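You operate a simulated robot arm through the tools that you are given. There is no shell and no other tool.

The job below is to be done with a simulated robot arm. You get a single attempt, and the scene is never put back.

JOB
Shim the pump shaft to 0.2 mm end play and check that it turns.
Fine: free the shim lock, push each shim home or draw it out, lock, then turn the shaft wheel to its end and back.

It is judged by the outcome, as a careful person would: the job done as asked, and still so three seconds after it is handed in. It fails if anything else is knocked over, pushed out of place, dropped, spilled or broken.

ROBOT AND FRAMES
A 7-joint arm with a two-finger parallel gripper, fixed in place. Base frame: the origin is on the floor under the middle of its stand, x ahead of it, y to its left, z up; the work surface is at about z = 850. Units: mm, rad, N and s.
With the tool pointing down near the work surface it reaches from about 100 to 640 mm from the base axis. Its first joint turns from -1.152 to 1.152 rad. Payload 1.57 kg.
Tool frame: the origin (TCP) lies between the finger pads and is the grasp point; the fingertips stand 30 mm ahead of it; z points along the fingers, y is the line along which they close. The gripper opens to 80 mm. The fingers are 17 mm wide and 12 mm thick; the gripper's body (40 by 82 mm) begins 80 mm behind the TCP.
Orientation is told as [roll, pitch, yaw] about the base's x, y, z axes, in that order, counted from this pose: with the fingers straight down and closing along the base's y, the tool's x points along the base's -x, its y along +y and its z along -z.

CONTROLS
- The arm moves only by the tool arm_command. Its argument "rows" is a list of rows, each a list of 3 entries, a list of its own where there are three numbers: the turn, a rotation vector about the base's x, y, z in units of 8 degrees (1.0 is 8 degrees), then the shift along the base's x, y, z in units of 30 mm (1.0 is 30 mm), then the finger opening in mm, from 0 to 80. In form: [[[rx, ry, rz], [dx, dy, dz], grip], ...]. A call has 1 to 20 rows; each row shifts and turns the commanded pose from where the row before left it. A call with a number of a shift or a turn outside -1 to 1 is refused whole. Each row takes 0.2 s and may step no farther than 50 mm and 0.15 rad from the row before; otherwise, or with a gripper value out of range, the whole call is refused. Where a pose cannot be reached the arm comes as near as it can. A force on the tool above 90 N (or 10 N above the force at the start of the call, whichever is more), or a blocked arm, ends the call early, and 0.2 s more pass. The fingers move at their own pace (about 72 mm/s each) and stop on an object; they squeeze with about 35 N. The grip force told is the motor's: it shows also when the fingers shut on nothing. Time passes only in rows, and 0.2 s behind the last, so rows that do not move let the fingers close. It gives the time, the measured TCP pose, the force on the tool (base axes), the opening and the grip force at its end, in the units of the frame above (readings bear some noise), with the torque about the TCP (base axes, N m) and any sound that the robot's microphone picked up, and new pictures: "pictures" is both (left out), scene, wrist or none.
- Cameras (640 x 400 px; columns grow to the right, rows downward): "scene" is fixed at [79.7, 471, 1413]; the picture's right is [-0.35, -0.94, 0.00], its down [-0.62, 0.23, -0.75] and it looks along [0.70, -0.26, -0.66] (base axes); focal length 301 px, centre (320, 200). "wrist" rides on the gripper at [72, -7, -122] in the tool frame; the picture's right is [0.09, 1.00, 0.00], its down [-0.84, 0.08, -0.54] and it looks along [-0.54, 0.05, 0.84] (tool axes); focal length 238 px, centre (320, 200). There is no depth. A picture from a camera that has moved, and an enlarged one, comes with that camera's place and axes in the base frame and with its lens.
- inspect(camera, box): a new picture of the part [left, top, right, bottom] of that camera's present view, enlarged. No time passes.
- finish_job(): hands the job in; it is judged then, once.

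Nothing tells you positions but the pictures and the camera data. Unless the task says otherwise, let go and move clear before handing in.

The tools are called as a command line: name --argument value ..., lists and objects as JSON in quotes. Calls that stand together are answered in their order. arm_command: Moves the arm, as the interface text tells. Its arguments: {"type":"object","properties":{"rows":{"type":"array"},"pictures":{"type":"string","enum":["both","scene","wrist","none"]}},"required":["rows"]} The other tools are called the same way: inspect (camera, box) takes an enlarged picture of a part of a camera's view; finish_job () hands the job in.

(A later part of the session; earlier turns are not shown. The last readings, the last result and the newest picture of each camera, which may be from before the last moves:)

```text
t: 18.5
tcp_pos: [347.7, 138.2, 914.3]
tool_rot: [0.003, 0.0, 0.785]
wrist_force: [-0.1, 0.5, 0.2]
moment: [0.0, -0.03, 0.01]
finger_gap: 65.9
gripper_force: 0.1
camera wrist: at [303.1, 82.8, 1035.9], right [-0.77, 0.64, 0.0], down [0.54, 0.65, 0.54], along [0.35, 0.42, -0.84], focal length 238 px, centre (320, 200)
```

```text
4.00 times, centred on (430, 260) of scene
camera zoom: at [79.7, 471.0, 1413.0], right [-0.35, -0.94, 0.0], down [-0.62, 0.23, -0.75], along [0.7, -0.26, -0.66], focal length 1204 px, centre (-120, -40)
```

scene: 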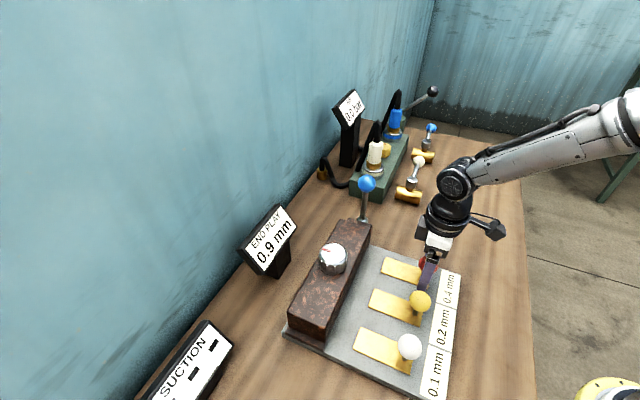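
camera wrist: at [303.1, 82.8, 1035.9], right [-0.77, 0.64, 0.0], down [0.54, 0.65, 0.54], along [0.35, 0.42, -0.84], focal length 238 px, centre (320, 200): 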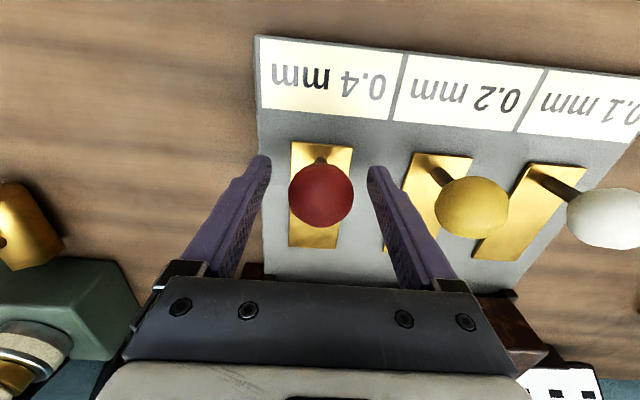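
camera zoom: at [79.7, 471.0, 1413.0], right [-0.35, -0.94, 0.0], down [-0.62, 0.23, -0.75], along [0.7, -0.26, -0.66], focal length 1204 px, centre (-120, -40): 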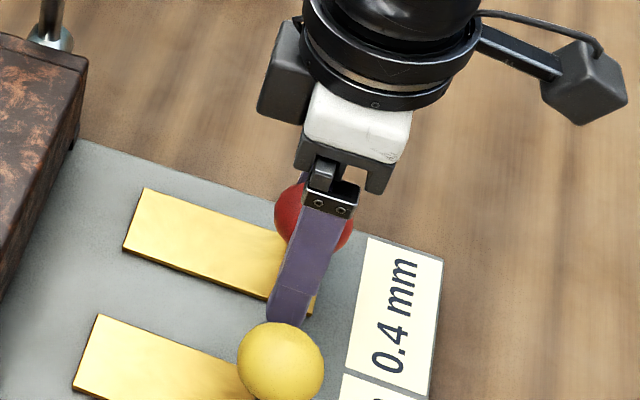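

The red ball is centred between the fingers. I'll grip it and test a small push toward the block.

arm_command --rows '[[[0, 0, 0], [0, 0, 0], 45], [[0, 0, 0], [0, 0, 0], 30], [[0, 0, 0], [0, 0, 0], 30], [[0, 0, 0], [0.12, 0.12, 0], 30], [[0, 0, 0], [0.12, 0.12, 0], 30], [[0, 0, 0], [0, 0, 0], 30]]'

```text
t: 19.9
tcp_pos: [353.3, 145.2, 914.3]
tool_rot: [0.001, 0.003, 0.786]
wrist_force: [-0.1, -1.5, -7.9]
moment: [0.13, -0.15, -0.16]
finger_gap: 37.2
gripper_force: 43.9
camera wrist: at [309.1, 89.4, 1036.3], right [-0.77, 0.64, 0.0], down [0.54, 0.65, 0.54], along [0.34, 0.42, -0.84], focal length 238 px, centre (320, 200)
```

scene: 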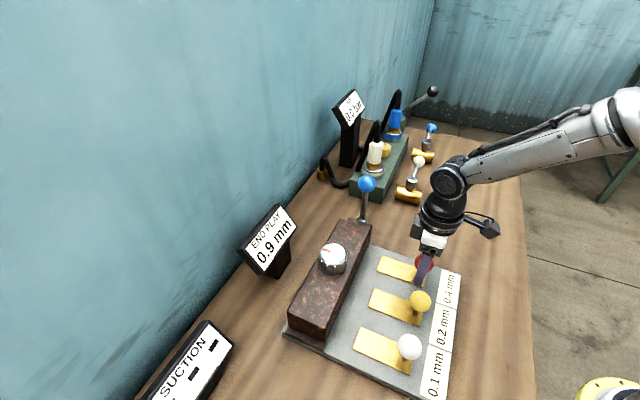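
wrist: 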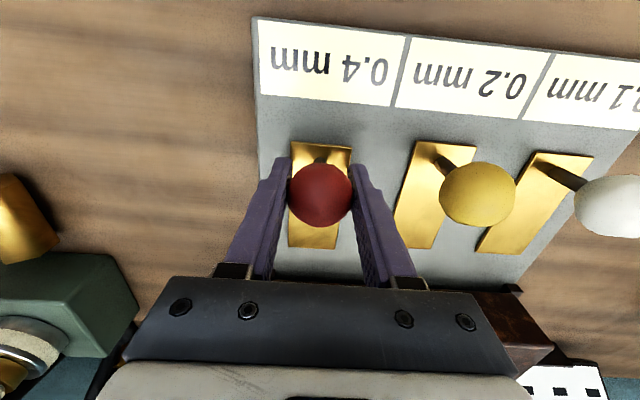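

The red shim slides freely with the ball, so the lock is off. I'll keep pushing toward the block.

arm_command --rows '[[[0, 0, 0], [0.25, 0.25, 0], 30], [[0, 0, 0], [0.25, 0.25, 0], 30], [[0, 0, 0], [0.25, 0.25, 0], 30], [[0, 0, 0], [0.25, 0.25, 0], 30], [[0, 0, 0], [0, 0, 0], 30]]'

```text
t: 21.1
tcp_pos: [380.6, 171.8, 913.7]
tool_rot: [0.006, 0.017, 0.786]
wrist_force: [-21.2, -21.3, -4.4]
moment: [0.01, -0.12, -0.03]
finger_gap: 37.2
gripper_force: 43.6
camera wrist: at [336.6, 116.3, 1037.3], right [-0.77, 0.64, 0.01], down [0.55, 0.65, 0.53], along [0.33, 0.41, -0.85], focal length 238 px, centre (320, 200)
```

scene: 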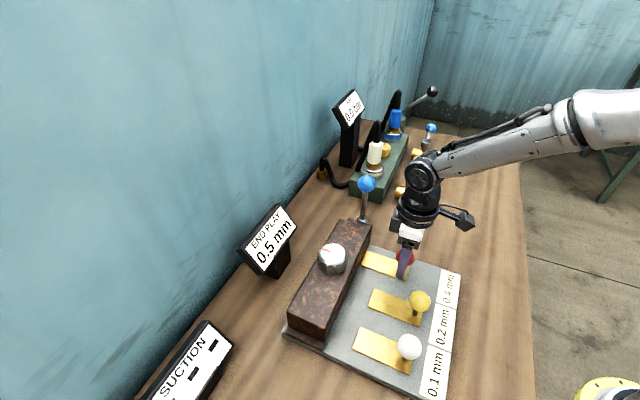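
wrist: 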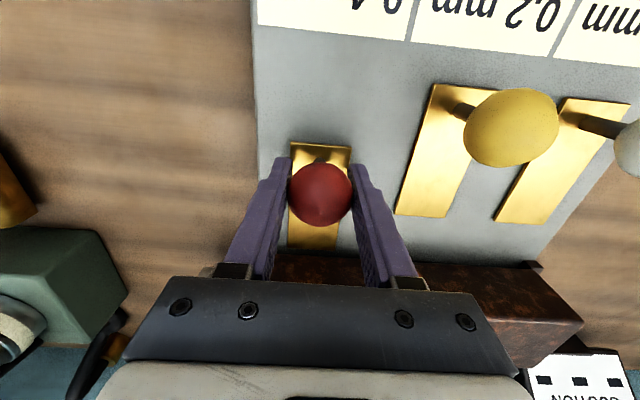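

End play now reads 0.5 mm, and the force rose to 30 N at the shim's stop. I'll press slightly more to confirm it is fully home.

arm_command --rows '[[[0, 0, 0], [0.05, 0.05, 0], 30], [[0, 0, 0], [0, 0, 0], 30]]' --pictures "wrist"

inspect --camera "scene" --box '[310, 210, 470, 330]'

inspect --camera "scene" --box '[230, 190, 330, 290]'

```text
t: 21.7
tcp_pos: [381.8, 172.3, 913.4]
tool_rot: [0.004, 0.016, 0.785]
wrist_force: [-23.0, -31.2, 0.3]
moment: [0.12, -0.02, -0.04]
finger_gap: 37.5
gripper_force: 43.7
camera wrist: at [337.8, 117.4, 1037.2], right [-0.77, 0.64, 0.01], down [0.55, 0.65, 0.53], along [0.33, 0.41, -0.85], focal length 238 px, centre (320, 200)
```

wrist: 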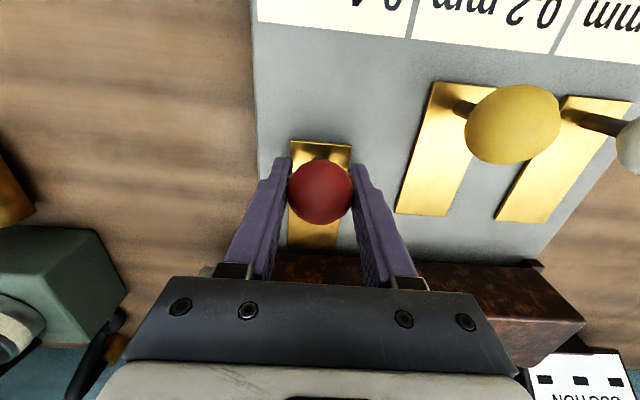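

```text
3.33 times, centred on (390, 270) of scene
camera zoom: at [79.1, 470.2, 1413.4], right [-0.35, -0.94, 0.0], down [-0.62, 0.23, -0.75], along [0.7, -0.26, -0.66], focal length 1004 px, centre (87, -33)
```

zoom: 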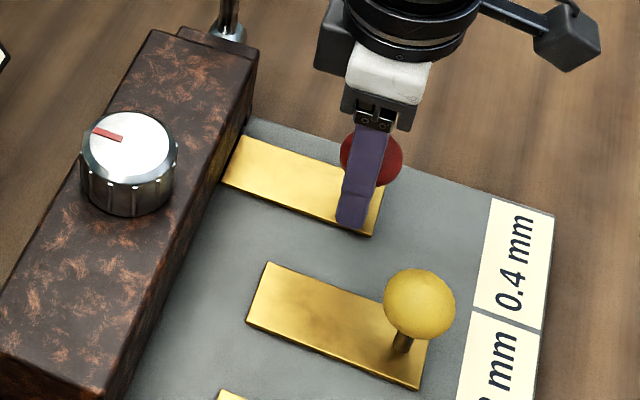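

```text
4.00 times, centred on (280, 240) of scene
camera zoom: at [79.1, 470.2, 1413.4], right [-0.35, -0.94, 0.0], down [-0.62, 0.23, -0.75], along [0.7, -0.26, -0.66], focal length 1204 px, centre (480, 40)
```

zoom: 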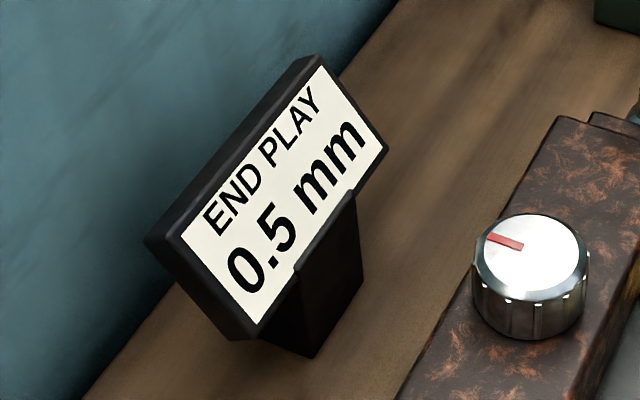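

The red shim is home against the block face (0.5 mm displayed). I'll relieve the pressure, release, rise and move to the yellow one.

arm_command --rows '[[[0, 0, 0], [-0.06, -0.06, 0], 30], [[0, 0, 0], [0, 0, 0], 66], [[0, 0, 0], [0, 0, 0], 66], [[0, 0, 0], [0, 0, 0.9], 66], [[0, 0, 0], [0, 0, 0.9], 66], [[0, 0, 0], [-0.7, 0, 0.4], 66], [[0, 0, 0], [-0.8, 0.3, 0], 66], [[0, 0, 0], [-0.8, 0.3, 0], 66], [[0, 0, 0], [-0.9, 0.4, 0], 66], [[0, 0, 0], [0, 0, 0], 66]]'

```text
t: 23.9
tcp_pos: [287.9, 204.1, 980.8]
tool_rot: [0.0, 0.001, 0.787]
wrist_force: [0.6, 1.0, -0.2]
moment: [0.0, -0.01, 0.01]
finger_gap: 66.2
gripper_force: 0.2
camera wrist: at [242.2, 147.7, 1103.5], right [-0.77, 0.64, 0.0], down [0.54, 0.65, 0.54], along [0.35, 0.42, -0.84], focal length 238 px, centre (320, 200)
```

scene: 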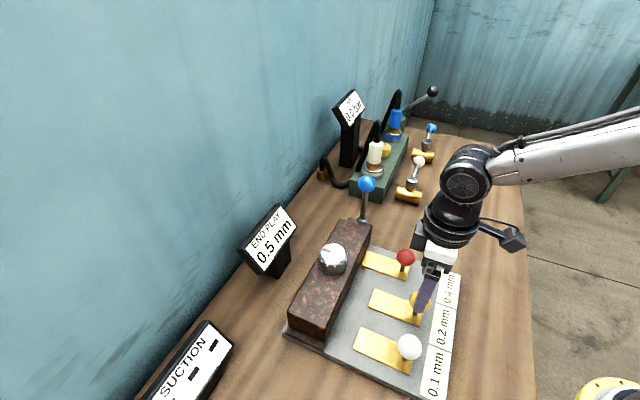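
wrist: 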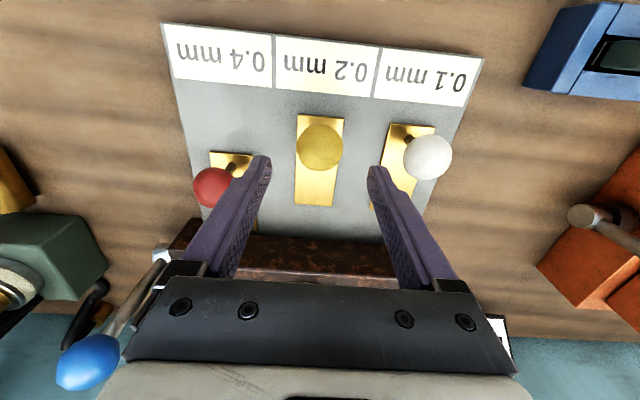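

arm_command --rows '[[[0, 0, 0], [-0.07, -0.09, -0.74], 66], [[0, 0, 0], [0, 0, -0.74], 66], [[0, 0, 0], [0, 0, -0.74], 66], [[0, 0, 0], [0, 0, 0], 66]]'

```text
t: 24.9
tcp_pos: [287.6, 199.8, 916.1]
tool_rot: [0.001, 0.0, 0.785]
wrist_force: [0.1, 0.3, 0.4]
moment: [0.01, -0.03, 0.03]
finger_gap: 65.9
gripper_force: 0.1
camera wrist: at [241.1, 144.7, 1038.4], right [-0.77, 0.64, 0.0], down [0.54, 0.65, 0.54], along [0.35, 0.42, -0.84], focal length 238 px, centre (320, 200)
```

scene: 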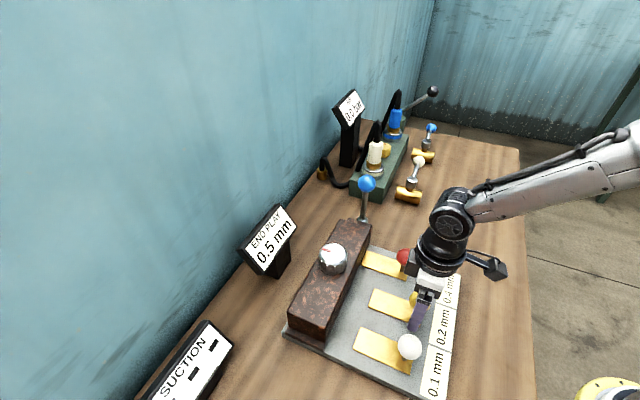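
wrist: 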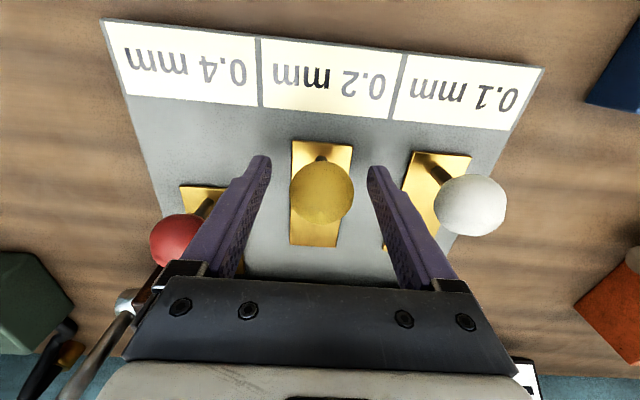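

arm_command --rows '[[[0, 0, 0], [0, 0, 0], 45], [[0, 0, 0], [0, 0, 0], 30], [[0, 0, 0], [0, 0, 0], 30], [[0, 0, 0], [0.2, 0.2, 0], 30], [[0, 0, 0], [0.25, 0.25, 0], 30], [[0, 0, 0], [0.25, 0.25, 0], 30], [[0, 0, 0], [0.25, 0.25, 0], 30], [[0, 0, 0], [0.15, 0.15, 0], 30], [[0, 0, 0], [0, 0, 0], 30]]'

```text
t: 26.9
tcp_pos: [318.5, 233.7, 914.9]
tool_rot: [0.0, 0.008, 0.785]
wrist_force: [-23.4, -5.7, 28.4]
moment: [0.05, -0.07, 0.06]
finger_gap: 37.4
gripper_force: 43.6
camera wrist: at [273.6, 178.4, 1037.4], right [-0.77, 0.64, 0.0], down [0.54, 0.65, 0.54], along [0.34, 0.41, -0.84], focal length 238 px, centre (320, 200)
```

scene: 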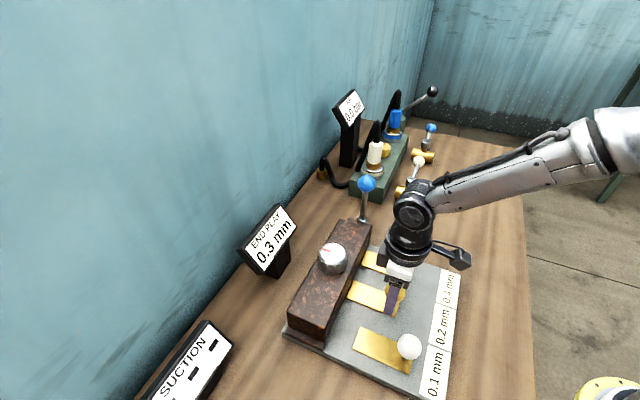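
wrist: 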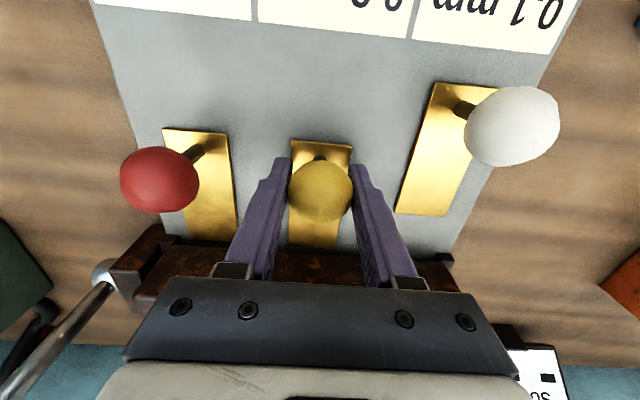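

Now 0.3 mm. I'll press slightly to confirm it's fully home, then relieve and release.

arm_command --rows '[[[0, 0, 0], [0.05, 0.05, 0], 30], [[0, 0, 0], [0, 0, 0], 30]]' --pictures "wrist"

inspect --camera "scene" --box '[310, 210, 470, 330]'

```text
t: 27.5
tcp_pos: [320.1, 233.8, 913.9]
tool_rot: [0.003, 0.012, 0.784]
wrist_force: [-25.7, -12.0, 21.6]
moment: [0.2, -0.24, 0.08]
finger_gap: 37.3
gripper_force: 43.6
camera wrist: at [274.9, 179.6, 1036.5], right [-0.77, 0.64, 0.0], down [0.54, 0.65, 0.53], along [0.34, 0.41, -0.85], focal length 238 px, centre (320, 200)
```

wrist: 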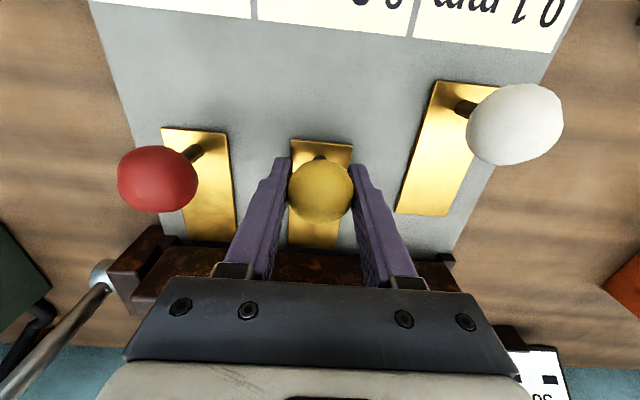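

```text
3.33 times, centred on (390, 270) of scene
camera zoom: at [78.7, 470.5, 1413.3], right [-0.35, -0.94, 0.0], down [-0.62, 0.23, -0.75], along [0.71, -0.26, -0.66], focal length 1004 px, centre (87, -33)
```

zoom: 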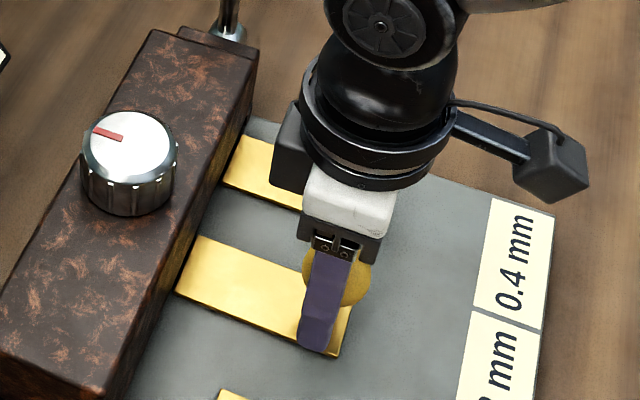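

arm_command --rows '[[[0, 0, 0], [-0.06, -0.06, 0], 30], [[0, 0, 0], [0, 0, 0], 66], [[0, 0, 0], [0, 0, 0], 66], [[0, 0, 0], [0, 0, 0.9], 66], [[0, 0, 0], [0, 0, 0.9], 66], [[0, 0, 0], [-0.8, 0.25, 0.4], 66], [[0, 0, 0], [-0.8, 0.25, 0], 66], [[0, 0, 0], [-0.8, 0.25, 0], 66], [[0, 0, 0], [-0.8, 0.25, 0], 66], [[0, 0, 0], [0, 0, 0], 66]]'

```text
t: 29.7
tcp_pos: [222.7, 263.9, 980.3]
tool_rot: [0.001, 0.0, 0.787]
wrist_force: [-0.2, 0.4, -0.5]
moment: [0.02, 0.02, -0.01]
finger_gap: 65.9
gripper_force: 0.1
camera wrist: at [177.4, 207.6, 1101.6], right [-0.77, 0.64, 0.0], down [0.54, 0.65, 0.54], along [0.35, 0.42, -0.84], focal length 238 px, centre (320, 200)
```

scene: 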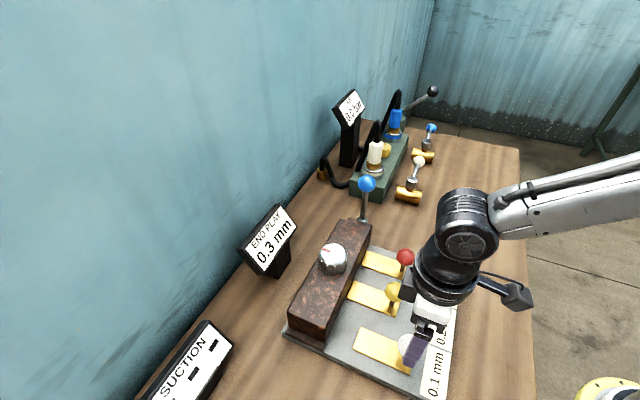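
wrist: 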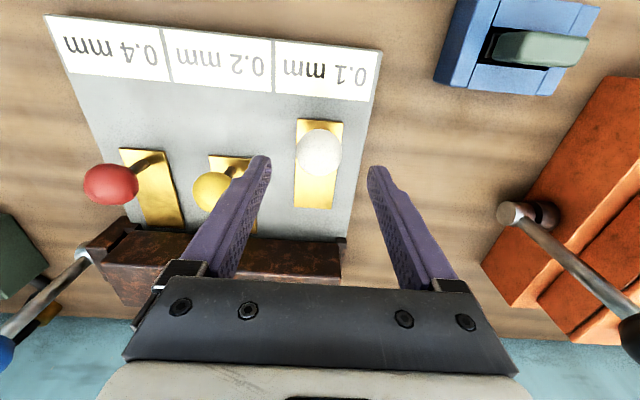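

arm_command --rows '[[[0, 0, 0], [0.03, -0.02, -0.73], 66], [[0, 0, 0], [0, 0, -0.73], 66], [[0, 0, 0], [0, 0, -0.73], 66], [[0, 0, 0], [0, 0, 0], 66]]'

```text
t: 30.7
tcp_pos: [224.9, 261.4, 910.9]
tool_rot: [-0.001, 0.001, 0.785]
wrist_force: [-0.4, -0.5, 1.0]
moment: [-0.01, -0.05, 0.03]
finger_gap: 66.3
gripper_force: 0.2
camera wrist: at [179.1, 205.9, 1033.9], right [-0.77, 0.64, 0.0], down [0.54, 0.65, 0.54], along [0.35, 0.42, -0.84], focal length 238 px, centre (320, 200)
```

scene: 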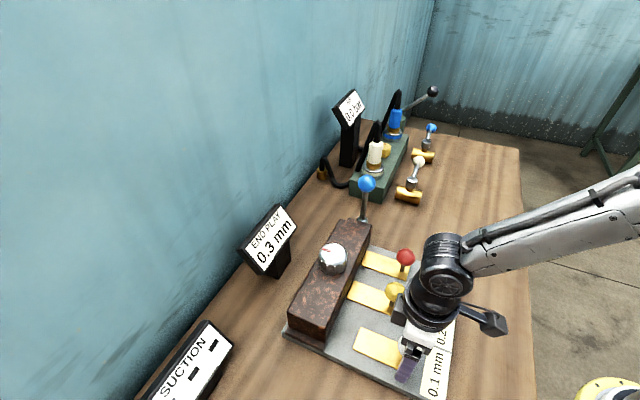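
wrist: 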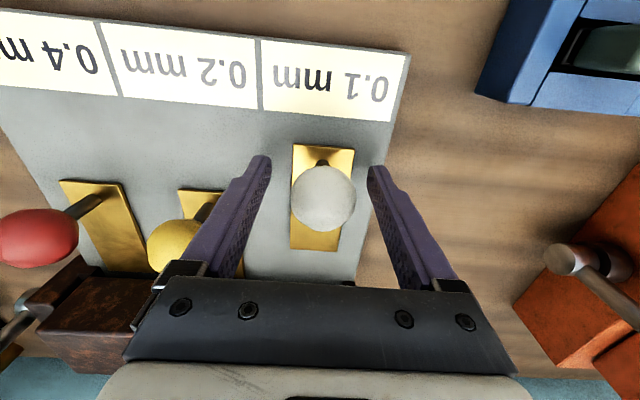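

arm_command --rows '[[[0, 0, 0], [0, 0, 0.1], 45], [[0, 0, 0], [0, 0, 0], 30], [[0, 0, 0], [0, 0, 0], 30], [[0, 0, 0], [0.2, 0.2, 0], 30], [[0, 0, 0], [0.25, 0.25, 0], 30], [[0, 0, 0], [0.25, 0.25, 0], 30], [[0, 0, 0], [0.25, 0.25, 0], 30], [[0, 0, 0], [0.17, 0.17, 0], 30], [[0, 0, 0], [0, 0, 0], 30]]'

```text
t: 32.7
tcp_pos: [256.8, 298.2, 918.0]
tool_rot: [0.0, 0.001, 0.786]
wrist_force: [-3.3, 2.1, 0.2]
moment: [-0.21, 0.21, -0.01]
finger_gap: 37.7
gripper_force: 31.8
camera wrist: at [212.2, 241.7, 1039.7], right [-0.77, 0.64, 0.0], down [0.54, 0.65, 0.54], along [0.35, 0.42, -0.84], focal length 238 px, centre (320, 200)
```

scene: 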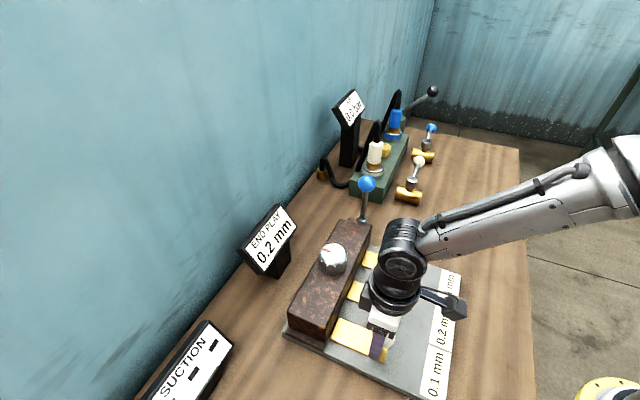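
wrist: 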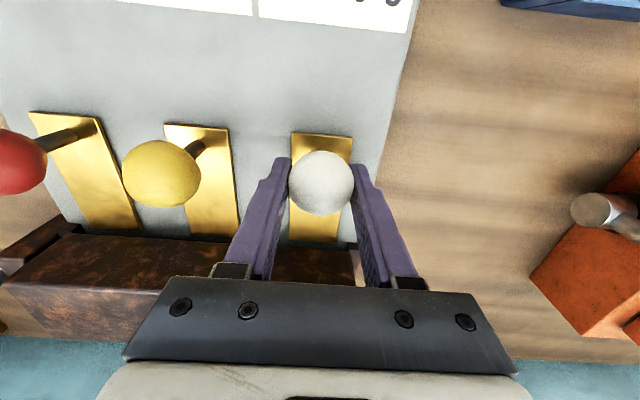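

Display reads 0.2 mm. I'll press a little to confirm the white shim is hard home.

arm_command --rows '[[[0, 0, 0], [0.06, 0.06, 0], 30], [[0, 0, 0], [0, 0, 0], 30]]' --pictures "wrist"

inspect --camera "scene" --box '[280, 220, 480, 380]'

```text
t: 33.3
tcp_pos: [259.6, 298.5, 917.7]
tool_rot: [0.002, 0.004, 0.786]
wrist_force: [-12.6, 1.3, -0.3]
moment: [0.62, -0.63, -0.03]
finger_gap: 37.7
gripper_force: 43.2
camera wrist: at [214.0, 243.2, 1039.8], right [-0.77, 0.64, 0.0], down [0.54, 0.65, 0.54], along [0.34, 0.42, -0.84], focal length 238 px, centre (320, 200)
```

wrist: 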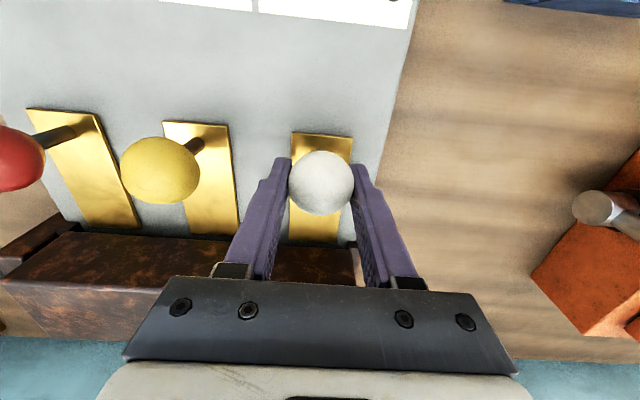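

```text
2.50 times, centred on (380, 300) of scene
camera zoom: at [79.3, 471.0, 1413.0], right [-0.35, -0.94, 0.0], down [-0.62, 0.23, -0.75], along [0.7, -0.26, -0.66], focal length 753 px, centre (170, -50)
```

zoom: 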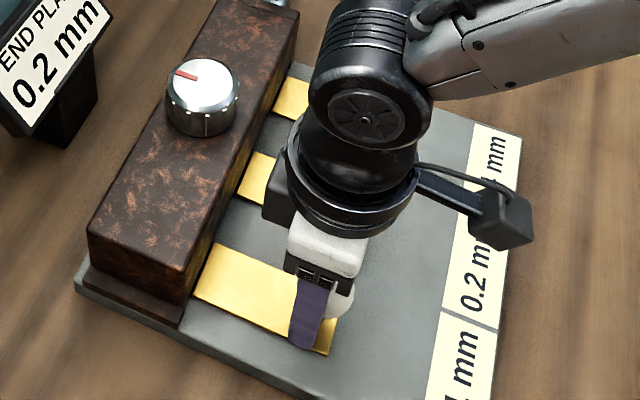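

arm_command --rows '[[[0, 0, 0], [-0.05, -0.03, 0], 30], [[0, 0, 0], [0, 0, 0], 66], [[0, 0, 0], [0, 0, 0], 66], [[0, 0, 0], [0, 0, 0.9], 66], [[0, 0, 0], [0, 0, 0.9], 66], [[0, 0, 0], [0.5, -0.8, 0.9], 66], [[0, 0, 0], [0.8, -0.8, 0.6], 66], [[0, 0, 0], [0.8, -0.8, 0], 66], [[0, 0, 0], [0.8, -0.8, 0], 66], [[0, 0, 0], [0, 0, 0], 66]]'

inspect --camera "scene" --box '[280, 210, 480, 370]'

```text
t: 35.5
tcp_pos: [346.2, 202.6, 1015.0]
tool_rot: [0.001, 0.001, 0.785]
wrist_force: [-0.3, 0.9, 0.8]
moment: [-0.03, 0.0, 0.0]
finger_gap: 65.9
gripper_force: 0.0
camera wrist: at [300.0, 147.8, 1136.6], right [-0.77, 0.64, 0.0], down [0.54, 0.65, 0.54], along [0.35, 0.42, -0.84], focal length 238 px, centre (320, 200)
```

scene: 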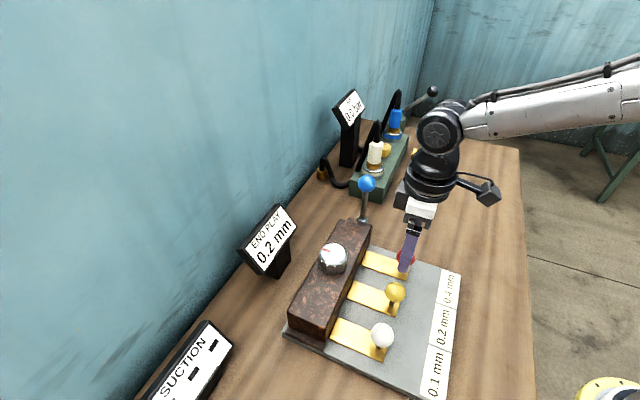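
wrist: 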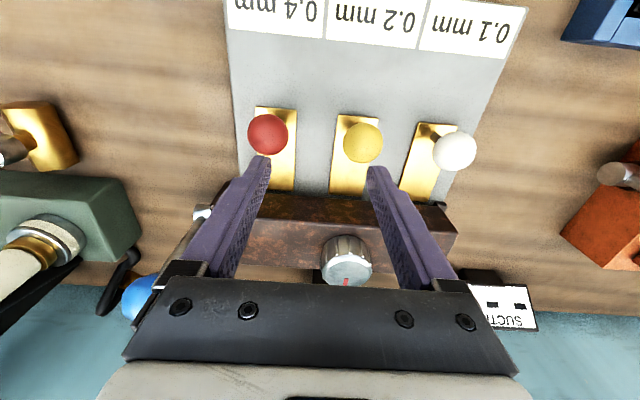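

```text
2.50 times, centred on (380, 290) of scene
camera zoom: at [79.7, 471.0, 1413.0], right [-0.35, -0.94, 0.0], down [-0.62, 0.23, -0.75], along [0.7, -0.26, -0.66], focal length 753 px, centre (170, -25)
```

zoom: 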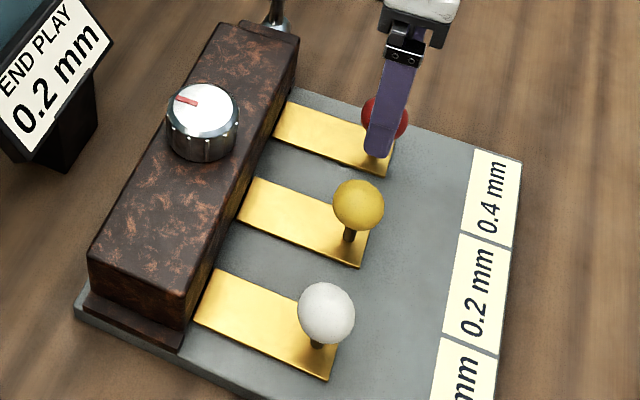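

All three shims are home and the display reads 0.2 mm. Next I lock: go over the vertical lever's ball (≈ (527, 196, 1006)), grip it and swing it back down to its original side.

arm_command --rows '[[[0, 0, 0], [0.3, 0, 0.9], 66], [[0, 0, 0], [0.7, -0.03, 0.9], 66], [[0, 0, 0], [0.84, -0.03, 0], 66], [[0, 0, 0], [0.84, -0.03, 0], 66], [[0, 0, 0], [0.84, -0.03, 0], 66], [[0, 0, 0], [0.84, -0.03, 0], 66], [[0, 0, 0], [0.84, -0.03, 0], 66], [[0, 0, 0], [0.84, -0.03, 0], 66], [[0, 0, 0], [0, 0, 0], 66]]'

```text
t: 37.5
tcp_pos: [528.6, 195.6, 1070.7]
tool_rot: [0.0, 0.002, 0.786]
wrist_force: [0.6, -0.1, 0.4]
moment: [0.02, -0.01, -0.02]
finger_gap: 65.9
gripper_force: 0.0
camera wrist: at [482.8, 140.3, 1192.9], right [-0.77, 0.64, 0.0], down [0.54, 0.65, 0.54], along [0.35, 0.42, -0.84], focal length 238 px, centre (320, 200)
```

scene: 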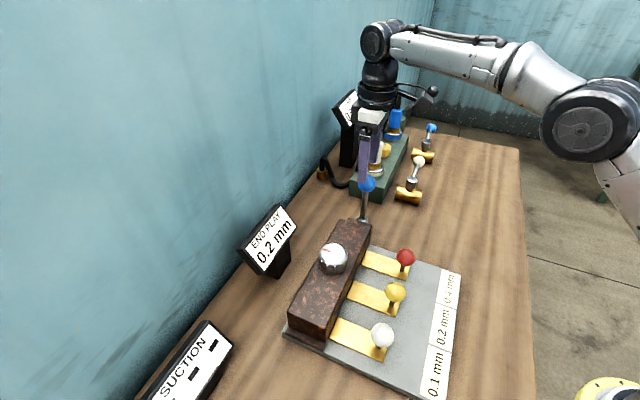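
wrist: 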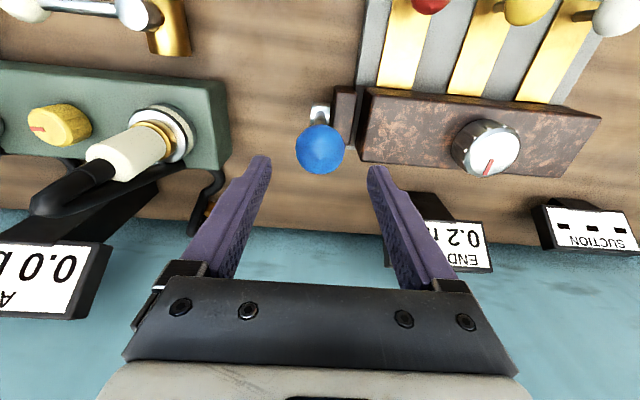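

arm_command --rows '[[[0, 0, 0], [0, 0, -0.72], 66], [[0, 0, 0], [0, 0, -0.72], 66], [[0, 0, 0], [-0.02, -0.01, -0.72], 66], [[0, 0, 0], [0, 0, 0], 66], [[0, 0, 0], [0, 0, 0], 45], [[0, 0, 0], [0, 0, 0], 30], [[0, 0, 0], [0, 0, 0], 30]]'

inspect --camera "wrist" --box '[220, 80, 440, 280]'

```text
t: 39.1
tcp_pos: [525.5, 194.5, 1006.1]
tool_rot: [0.002, 0.001, 0.788]
wrist_force: [-1.8, 0.9, -0.8]
moment: [0.11, -0.14, 0.0]
finger_gap: 39.5
gripper_force: 44.6
camera wrist: at [481.4, 138.7, 1128.5], right [-0.77, 0.64, 0.0], down [0.54, 0.65, 0.54], along [0.35, 0.42, -0.84], focal length 238 px, centre (320, 200)
```

scene: 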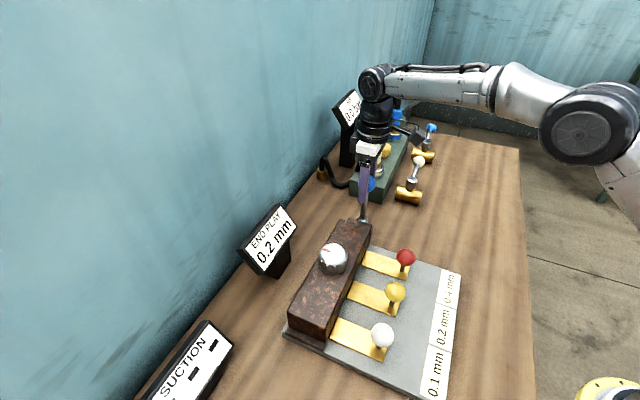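
wrist: 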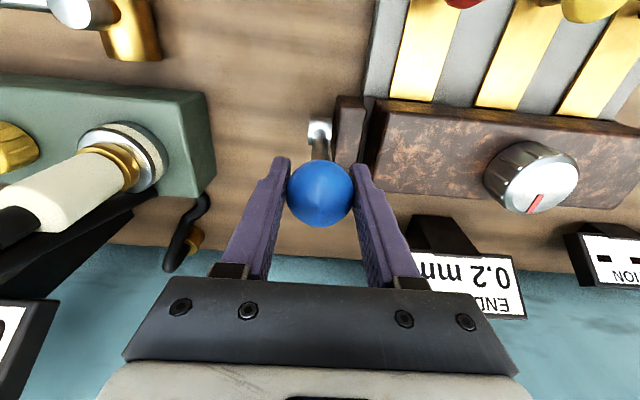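

```text
2.00 times, centred on (330, 180) of wrist
camera zoom: at [481.4, 138.7, 1128.5], right [-0.77, 0.64, 0.0], down [0.54, 0.65, 0.54], along [0.35, 0.42, -0.84], focal length 477 px, centre (300, 240)
```

zoom: 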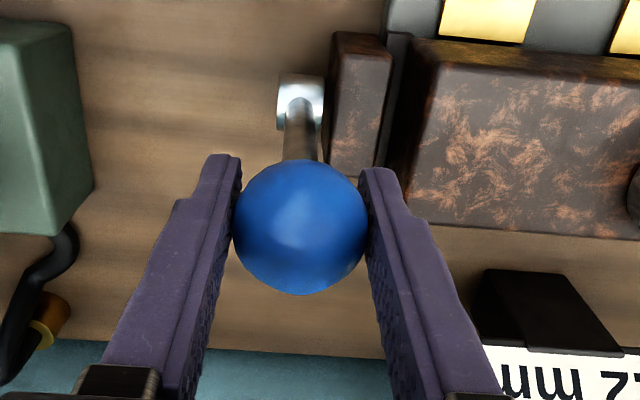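

arm_command --rows '[[[0, 0, 0], [-0.332, -0.332, -0.03], 30], [[0, 0, 0], [-0.33, -0.33, -0.083], 30], [[0, 0, 0], [-0.318, -0.318, -0.143], 30], [[0, 0, 0], [0, 0, 0], 30]]'

```text
t: 40.1
tcp_pos: [499.1, 166.2, 1000.5]
tool_rot: [-0.003, -0.007, 0.785]
wrist_force: [6.0, 2.4, 19.9]
moment: [0.82, -0.82, 0.0]
finger_gap: 39.6
gripper_force: 44.6
camera wrist: at [452.7, 110.9, 1121.8], right [-0.77, 0.64, 0.0], down [0.53, 0.64, 0.55], along [0.35, 0.42, -0.84], focal length 238 px, centre (320, 200)
```

scene: 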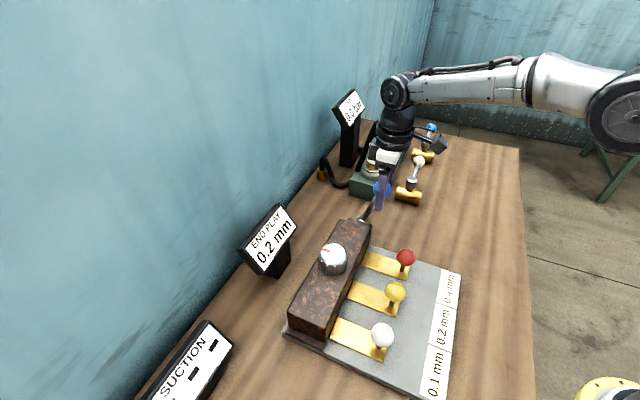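
wrist: 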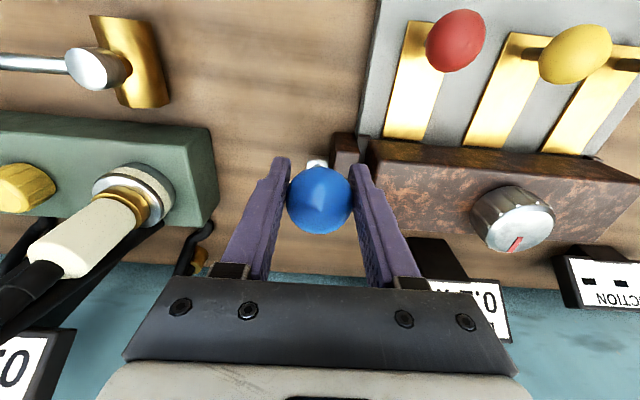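

arm_command --rows '[[[0, 0, 0], [-0.304, -0.304, -0.13], 30], [[0, 0, 0], [-0.283, -0.283, -0.247], 30], [[0, 0, 0], [-0.262, -0.262, -0.293], 30], [[0, 0, 0], [0, 0, 0], 30]]'

```text
t: 41.1
tcp_pos: [470.0, 138.7, 972.3]
tool_rot: [0.004, 0.012, 0.783]
wrist_force: [5.0, -14.0, -1.6]
moment: [0.14, 0.17, -0.27]
finger_gap: 42.5
gripper_force: 7.4
camera wrist: at [424.9, 83.9, 1095.7], right [-0.77, 0.64, 0.0], down [0.54, 0.65, 0.53], along [0.34, 0.41, -0.85], focal length 238 px, centre (320, 200)
```

scene: 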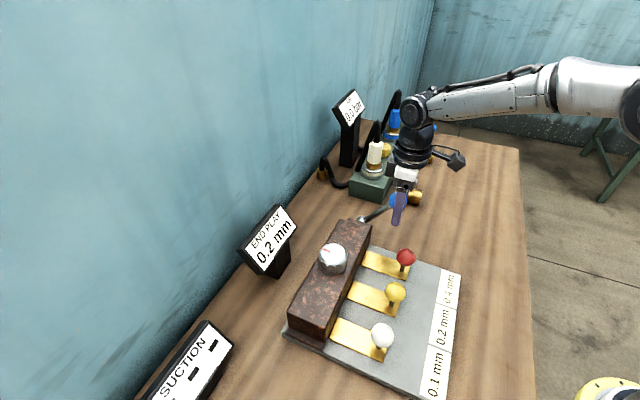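
wrist: 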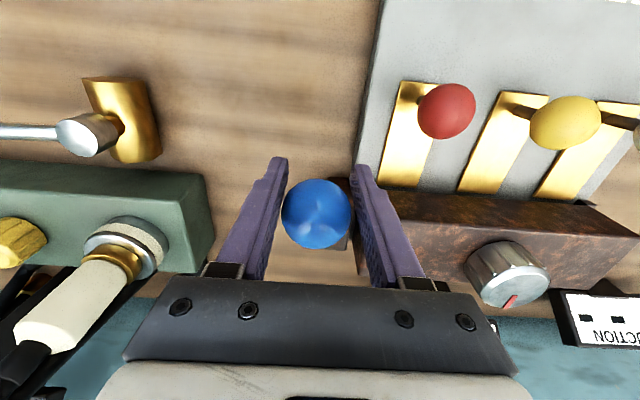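

arm_command --rows '[[[0, 0, 0], [0, 0, 0], 30]]'

inspect --camera "wrist" --box '[220, 80, 440, 280]'

inspect --camera "scene" --box '[320, 140, 460, 260]'

```text
t: 41.5
tcp_pos: [470.4, 141.9, 974.4]
tool_rot: [0.003, 0.004, 0.784]
wrist_force: [7.7, -12.3, -5.4]
moment: [0.17, 0.3, -0.16]
finger_gap: 43.6
gripper_force: 7.6
camera wrist: at [425.5, 85.1, 1096.8], right [-0.77, 0.64, 0.0], down [0.54, 0.65, 0.54], along [0.34, 0.42, -0.84], focal length 238 px, centre (320, 200)
```

scene: 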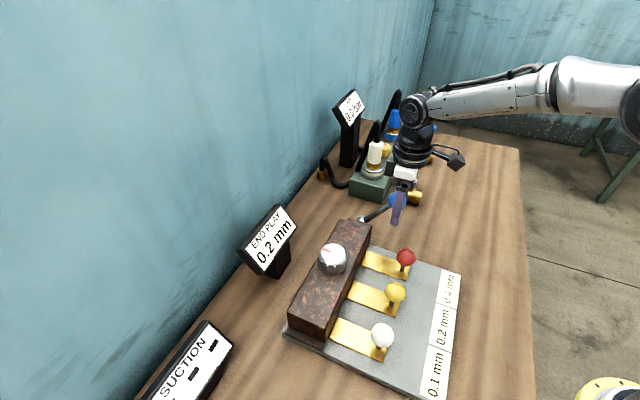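
wrist: 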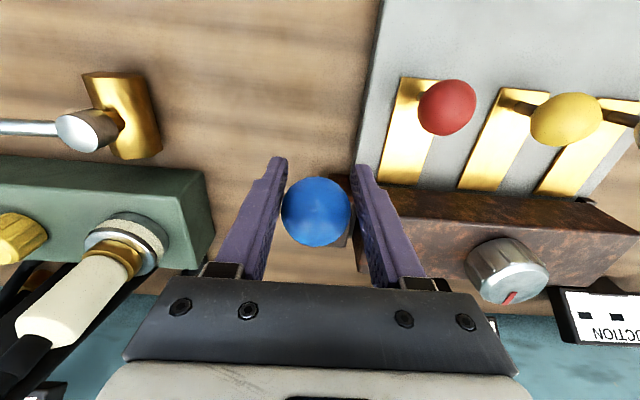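

```text
2.00 times, centred on (330, 180) of wrist
camera zoom: at [425.5, 85.1, 1096.8], right [-0.77, 0.64, 0.0], down [0.54, 0.65, 0.54], along [0.34, 0.42, -0.84], focal length 477 px, centre (300, 240)
```

zoom: 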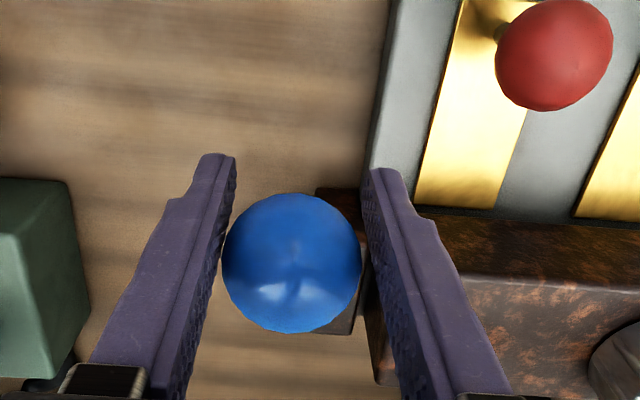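

```text
3.33 times, centred on (390, 200) of scene
camera zoom: at [80.0, 470.7, 1413.1], right [-0.35, -0.94, 0.0], down [-0.62, 0.23, -0.75], along [0.7, -0.26, -0.66], focal length 1004 px, centre (87, 200)
```

zoom: 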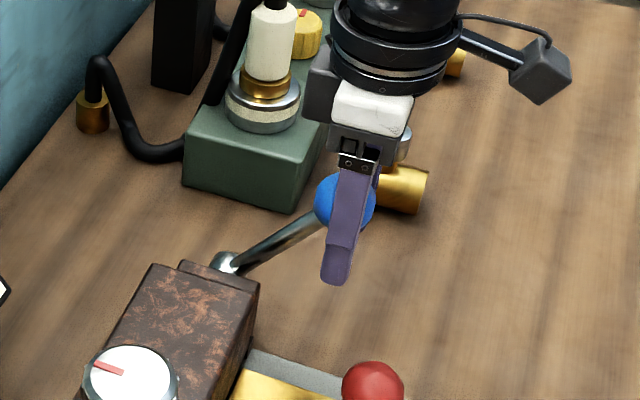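

The ball slipped a little in the grip partway down (lever at about 53°). I'll release, rise, close the fingers and press the lever down from above/behind instead, which is more positive.

arm_command --rows '[[[0, 0, 0], [0, 0, 0], 66], [[0, 0, 0], [0, 0, 0], 66], [[0, 0, 0], [0, 0, 0.85], 66], [[0, 0, 0], [0, 0, 0.85], 66], [[0, 0, 0], [0, 0, 0.85], 30], [[0, 0, 0], [0, 0, 0], 0], [[0, 0, 0], [0.2, 0.2, 0], 0], [[0, 0, 0], [0.25, 0.2, 0], 0], [[0, 0, 0], [0, 0, 0], 0]]'

inspect --camera "scene" --box '[320, 140, 460, 260]'

```text
t: 43.5
tcp_pos: [485.3, 154.0, 1051.3]
tool_rot: [-0.001, 0.003, 0.785]
wrist_force: [0.4, -0.1, -0.2]
moment: [-0.02, 0.0, -0.03]
finger_gap: 0.0
gripper_force: 21.7
camera wrist: at [440.4, 97.9, 1174.7], right [-0.77, 0.64, 0.0], down [0.54, 0.65, 0.54], along [0.35, 0.42, -0.84], focal length 238 px, centre (320, 200)
```

scene: 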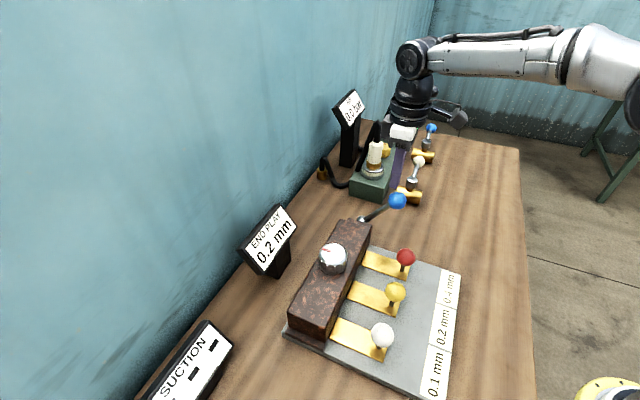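
wrist: 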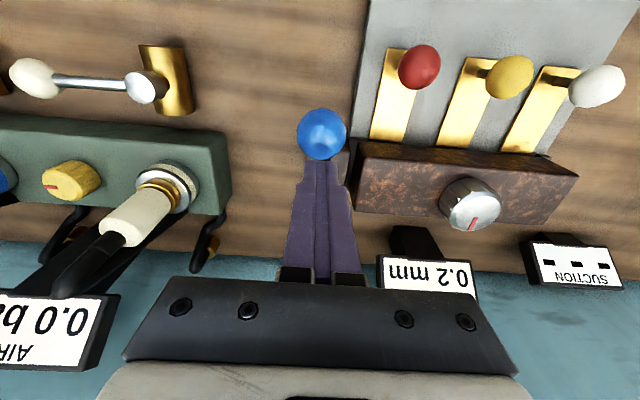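

```text
3.33 times, centred on (390, 200) of scene
camera zoom: at [79.7, 471.0, 1413.0], right [-0.35, -0.94, 0.0], down [-0.62, 0.23, -0.75], along [0.7, -0.26, -0.66], focal length 1004 px, centre (87, 200)
```

zoom: 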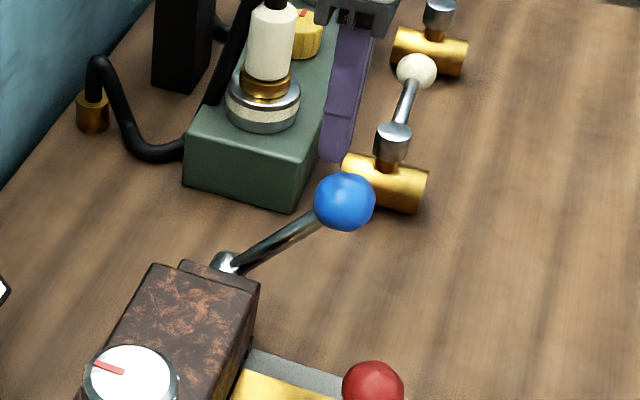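

arm_command --rows '[[[0, 0, 0], [0.2, 0.2, 0], 0], [[0, 0, 0], [0, 0, -0.7], 0], [[0, 0, 0], [-0.064, -0.064, -0.08], 0], [[0, 0, 0], [-0.128, -0.128, -0.155], 0], [[0, 0, 0], [-0.128, -0.128, -0.155], 0], [[0, 0, 0], [0, 0, 0], 0]]'

inspect --camera "scene" --box '[320, 140, 460, 260]'

```text
t: 44.9
tcp_pos: [481.0, 148.9, 1019.5]
tool_rot: [0.002, 0.002, 0.787]
wrist_force: [0.4, -0.3, 1.2]
moment: [0.02, 0.01, 0.03]
finger_gap: 0.0
gripper_force: 21.3
camera wrist: at [435.3, 93.4, 1141.9], right [-0.77, 0.64, 0.0], down [0.54, 0.65, 0.54], along [0.34, 0.42, -0.84], focal length 238 px, centre (320, 200)
```

scene: 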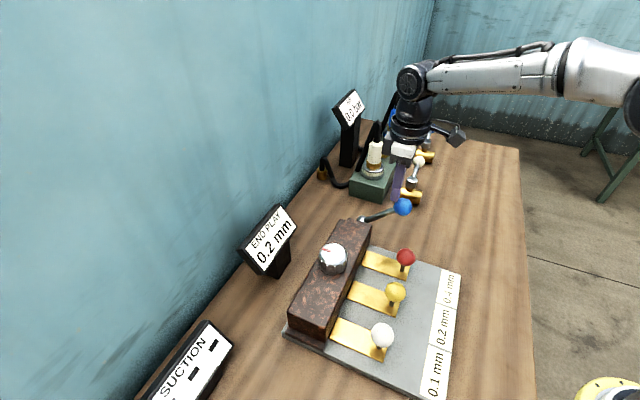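
wrist: 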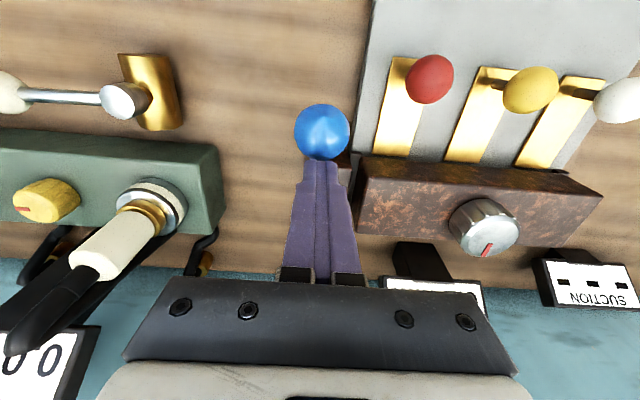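

```text
3.33 times, centred on (390, 200) of scene
camera zoom: at [79.6, 471.0, 1413.0], right [-0.35, -0.94, 0.0], down [-0.62, 0.23, -0.75], along [0.7, -0.26, -0.66], focal length 1004 px, centre (87, 200)
```

zoom: 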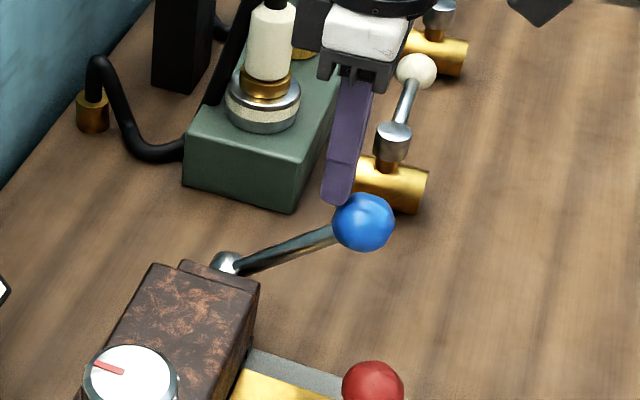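

The lever follows easily. I'll continue pressing it down to its stop.

arm_command --rows '[[[0, 0, 0], [-0.113, -0.113, -0.173], 0], [[0, 0, 0], [-0.113, -0.113, -0.173], 0], [[0, 0, 0], [-0.097, -0.097, -0.193], 0], [[0, 0, 0], [0, 0, 0], 0]]'

inspect --camera "scene" --box '[320, 140, 460, 260]'

```text
t: 45.9
tcp_pos: [472.4, 139.4, 1004.5]
tool_rot: [0.001, -0.001, 0.785]
wrist_force: [1.7, 2.4, 4.2]
moment: [0.02, 0.02, -0.02]
finger_gap: 0.1
gripper_force: 20.8
camera wrist: at [426.2, 83.8, 1126.5], right [-0.77, 0.64, 0.0], down [0.54, 0.65, 0.54], along [0.35, 0.42, -0.84], focal length 238 px, centre (320, 200)
```

scene: 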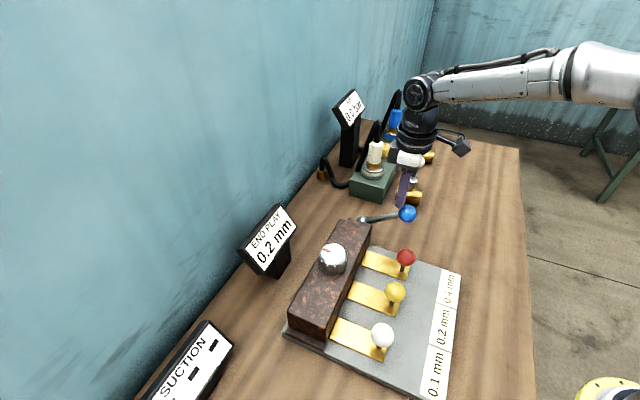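
wrist: 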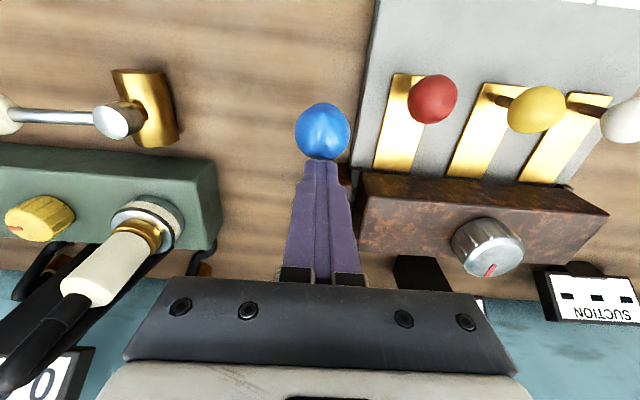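

```text
3.33 times, centred on (390, 200) of scene
camera zoom: at [79.6, 471.1, 1413.0], right [-0.35, -0.94, 0.0], down [-0.62, 0.23, -0.75], along [0.7, -0.26, -0.66], focal length 1004 px, centre (87, 200)
```

zoom: 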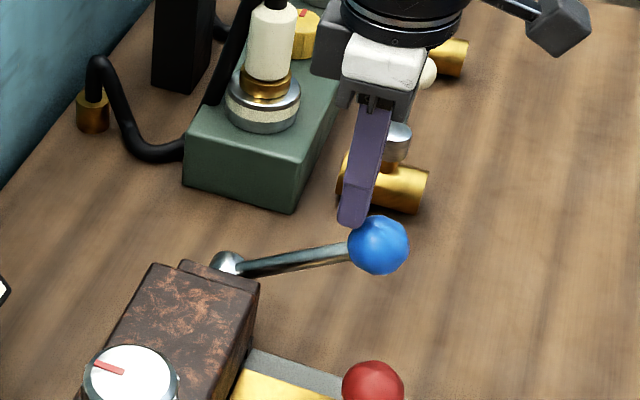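

The lever is back at its original place in the picture. I'll press a bit further to confirm it rests on its stop.

arm_command --rows '[[[0, 0, 0], [-0.04, -0.04, -0.08], 0], [[0, 0, 0], [-0.04, -0.04, -0.08], 0], [[0, 0, 0], [0, 0, 0], 0]]' --pictures "scene"

inspect --camera "scene" --box '[320, 140, 460, 260]'

```text
t: 46.7
tcp_pos: [471.2, 139.0, 1004.2]
tool_rot: [-0.005, -0.014, 0.786]
wrist_force: [11.2, 15.0, 24.5]
moment: [0.39, -0.06, 0.16]
finger_gap: 0.3
gripper_force: 20.8
```

scene: 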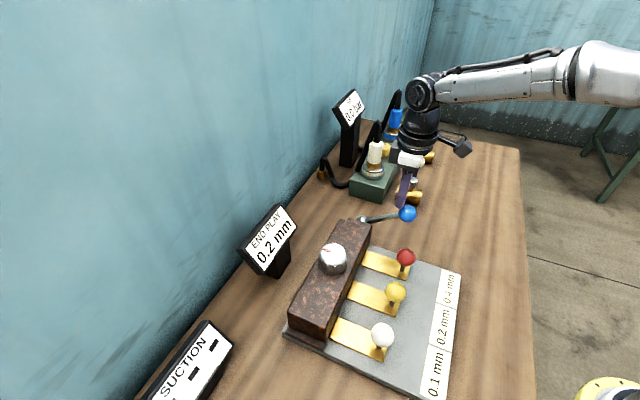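

```text
3.33 times, centred on (390, 200) of scene
camera zoom: at [79.6, 471.3, 1412.9], right [-0.35, -0.94, 0.0], down [-0.62, 0.23, -0.75], along [0.7, -0.26, -0.66], focal length 1004 px, centre (87, 200)
```

zoom: 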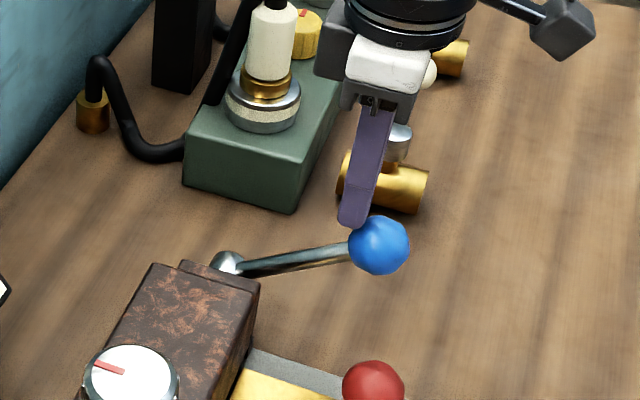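

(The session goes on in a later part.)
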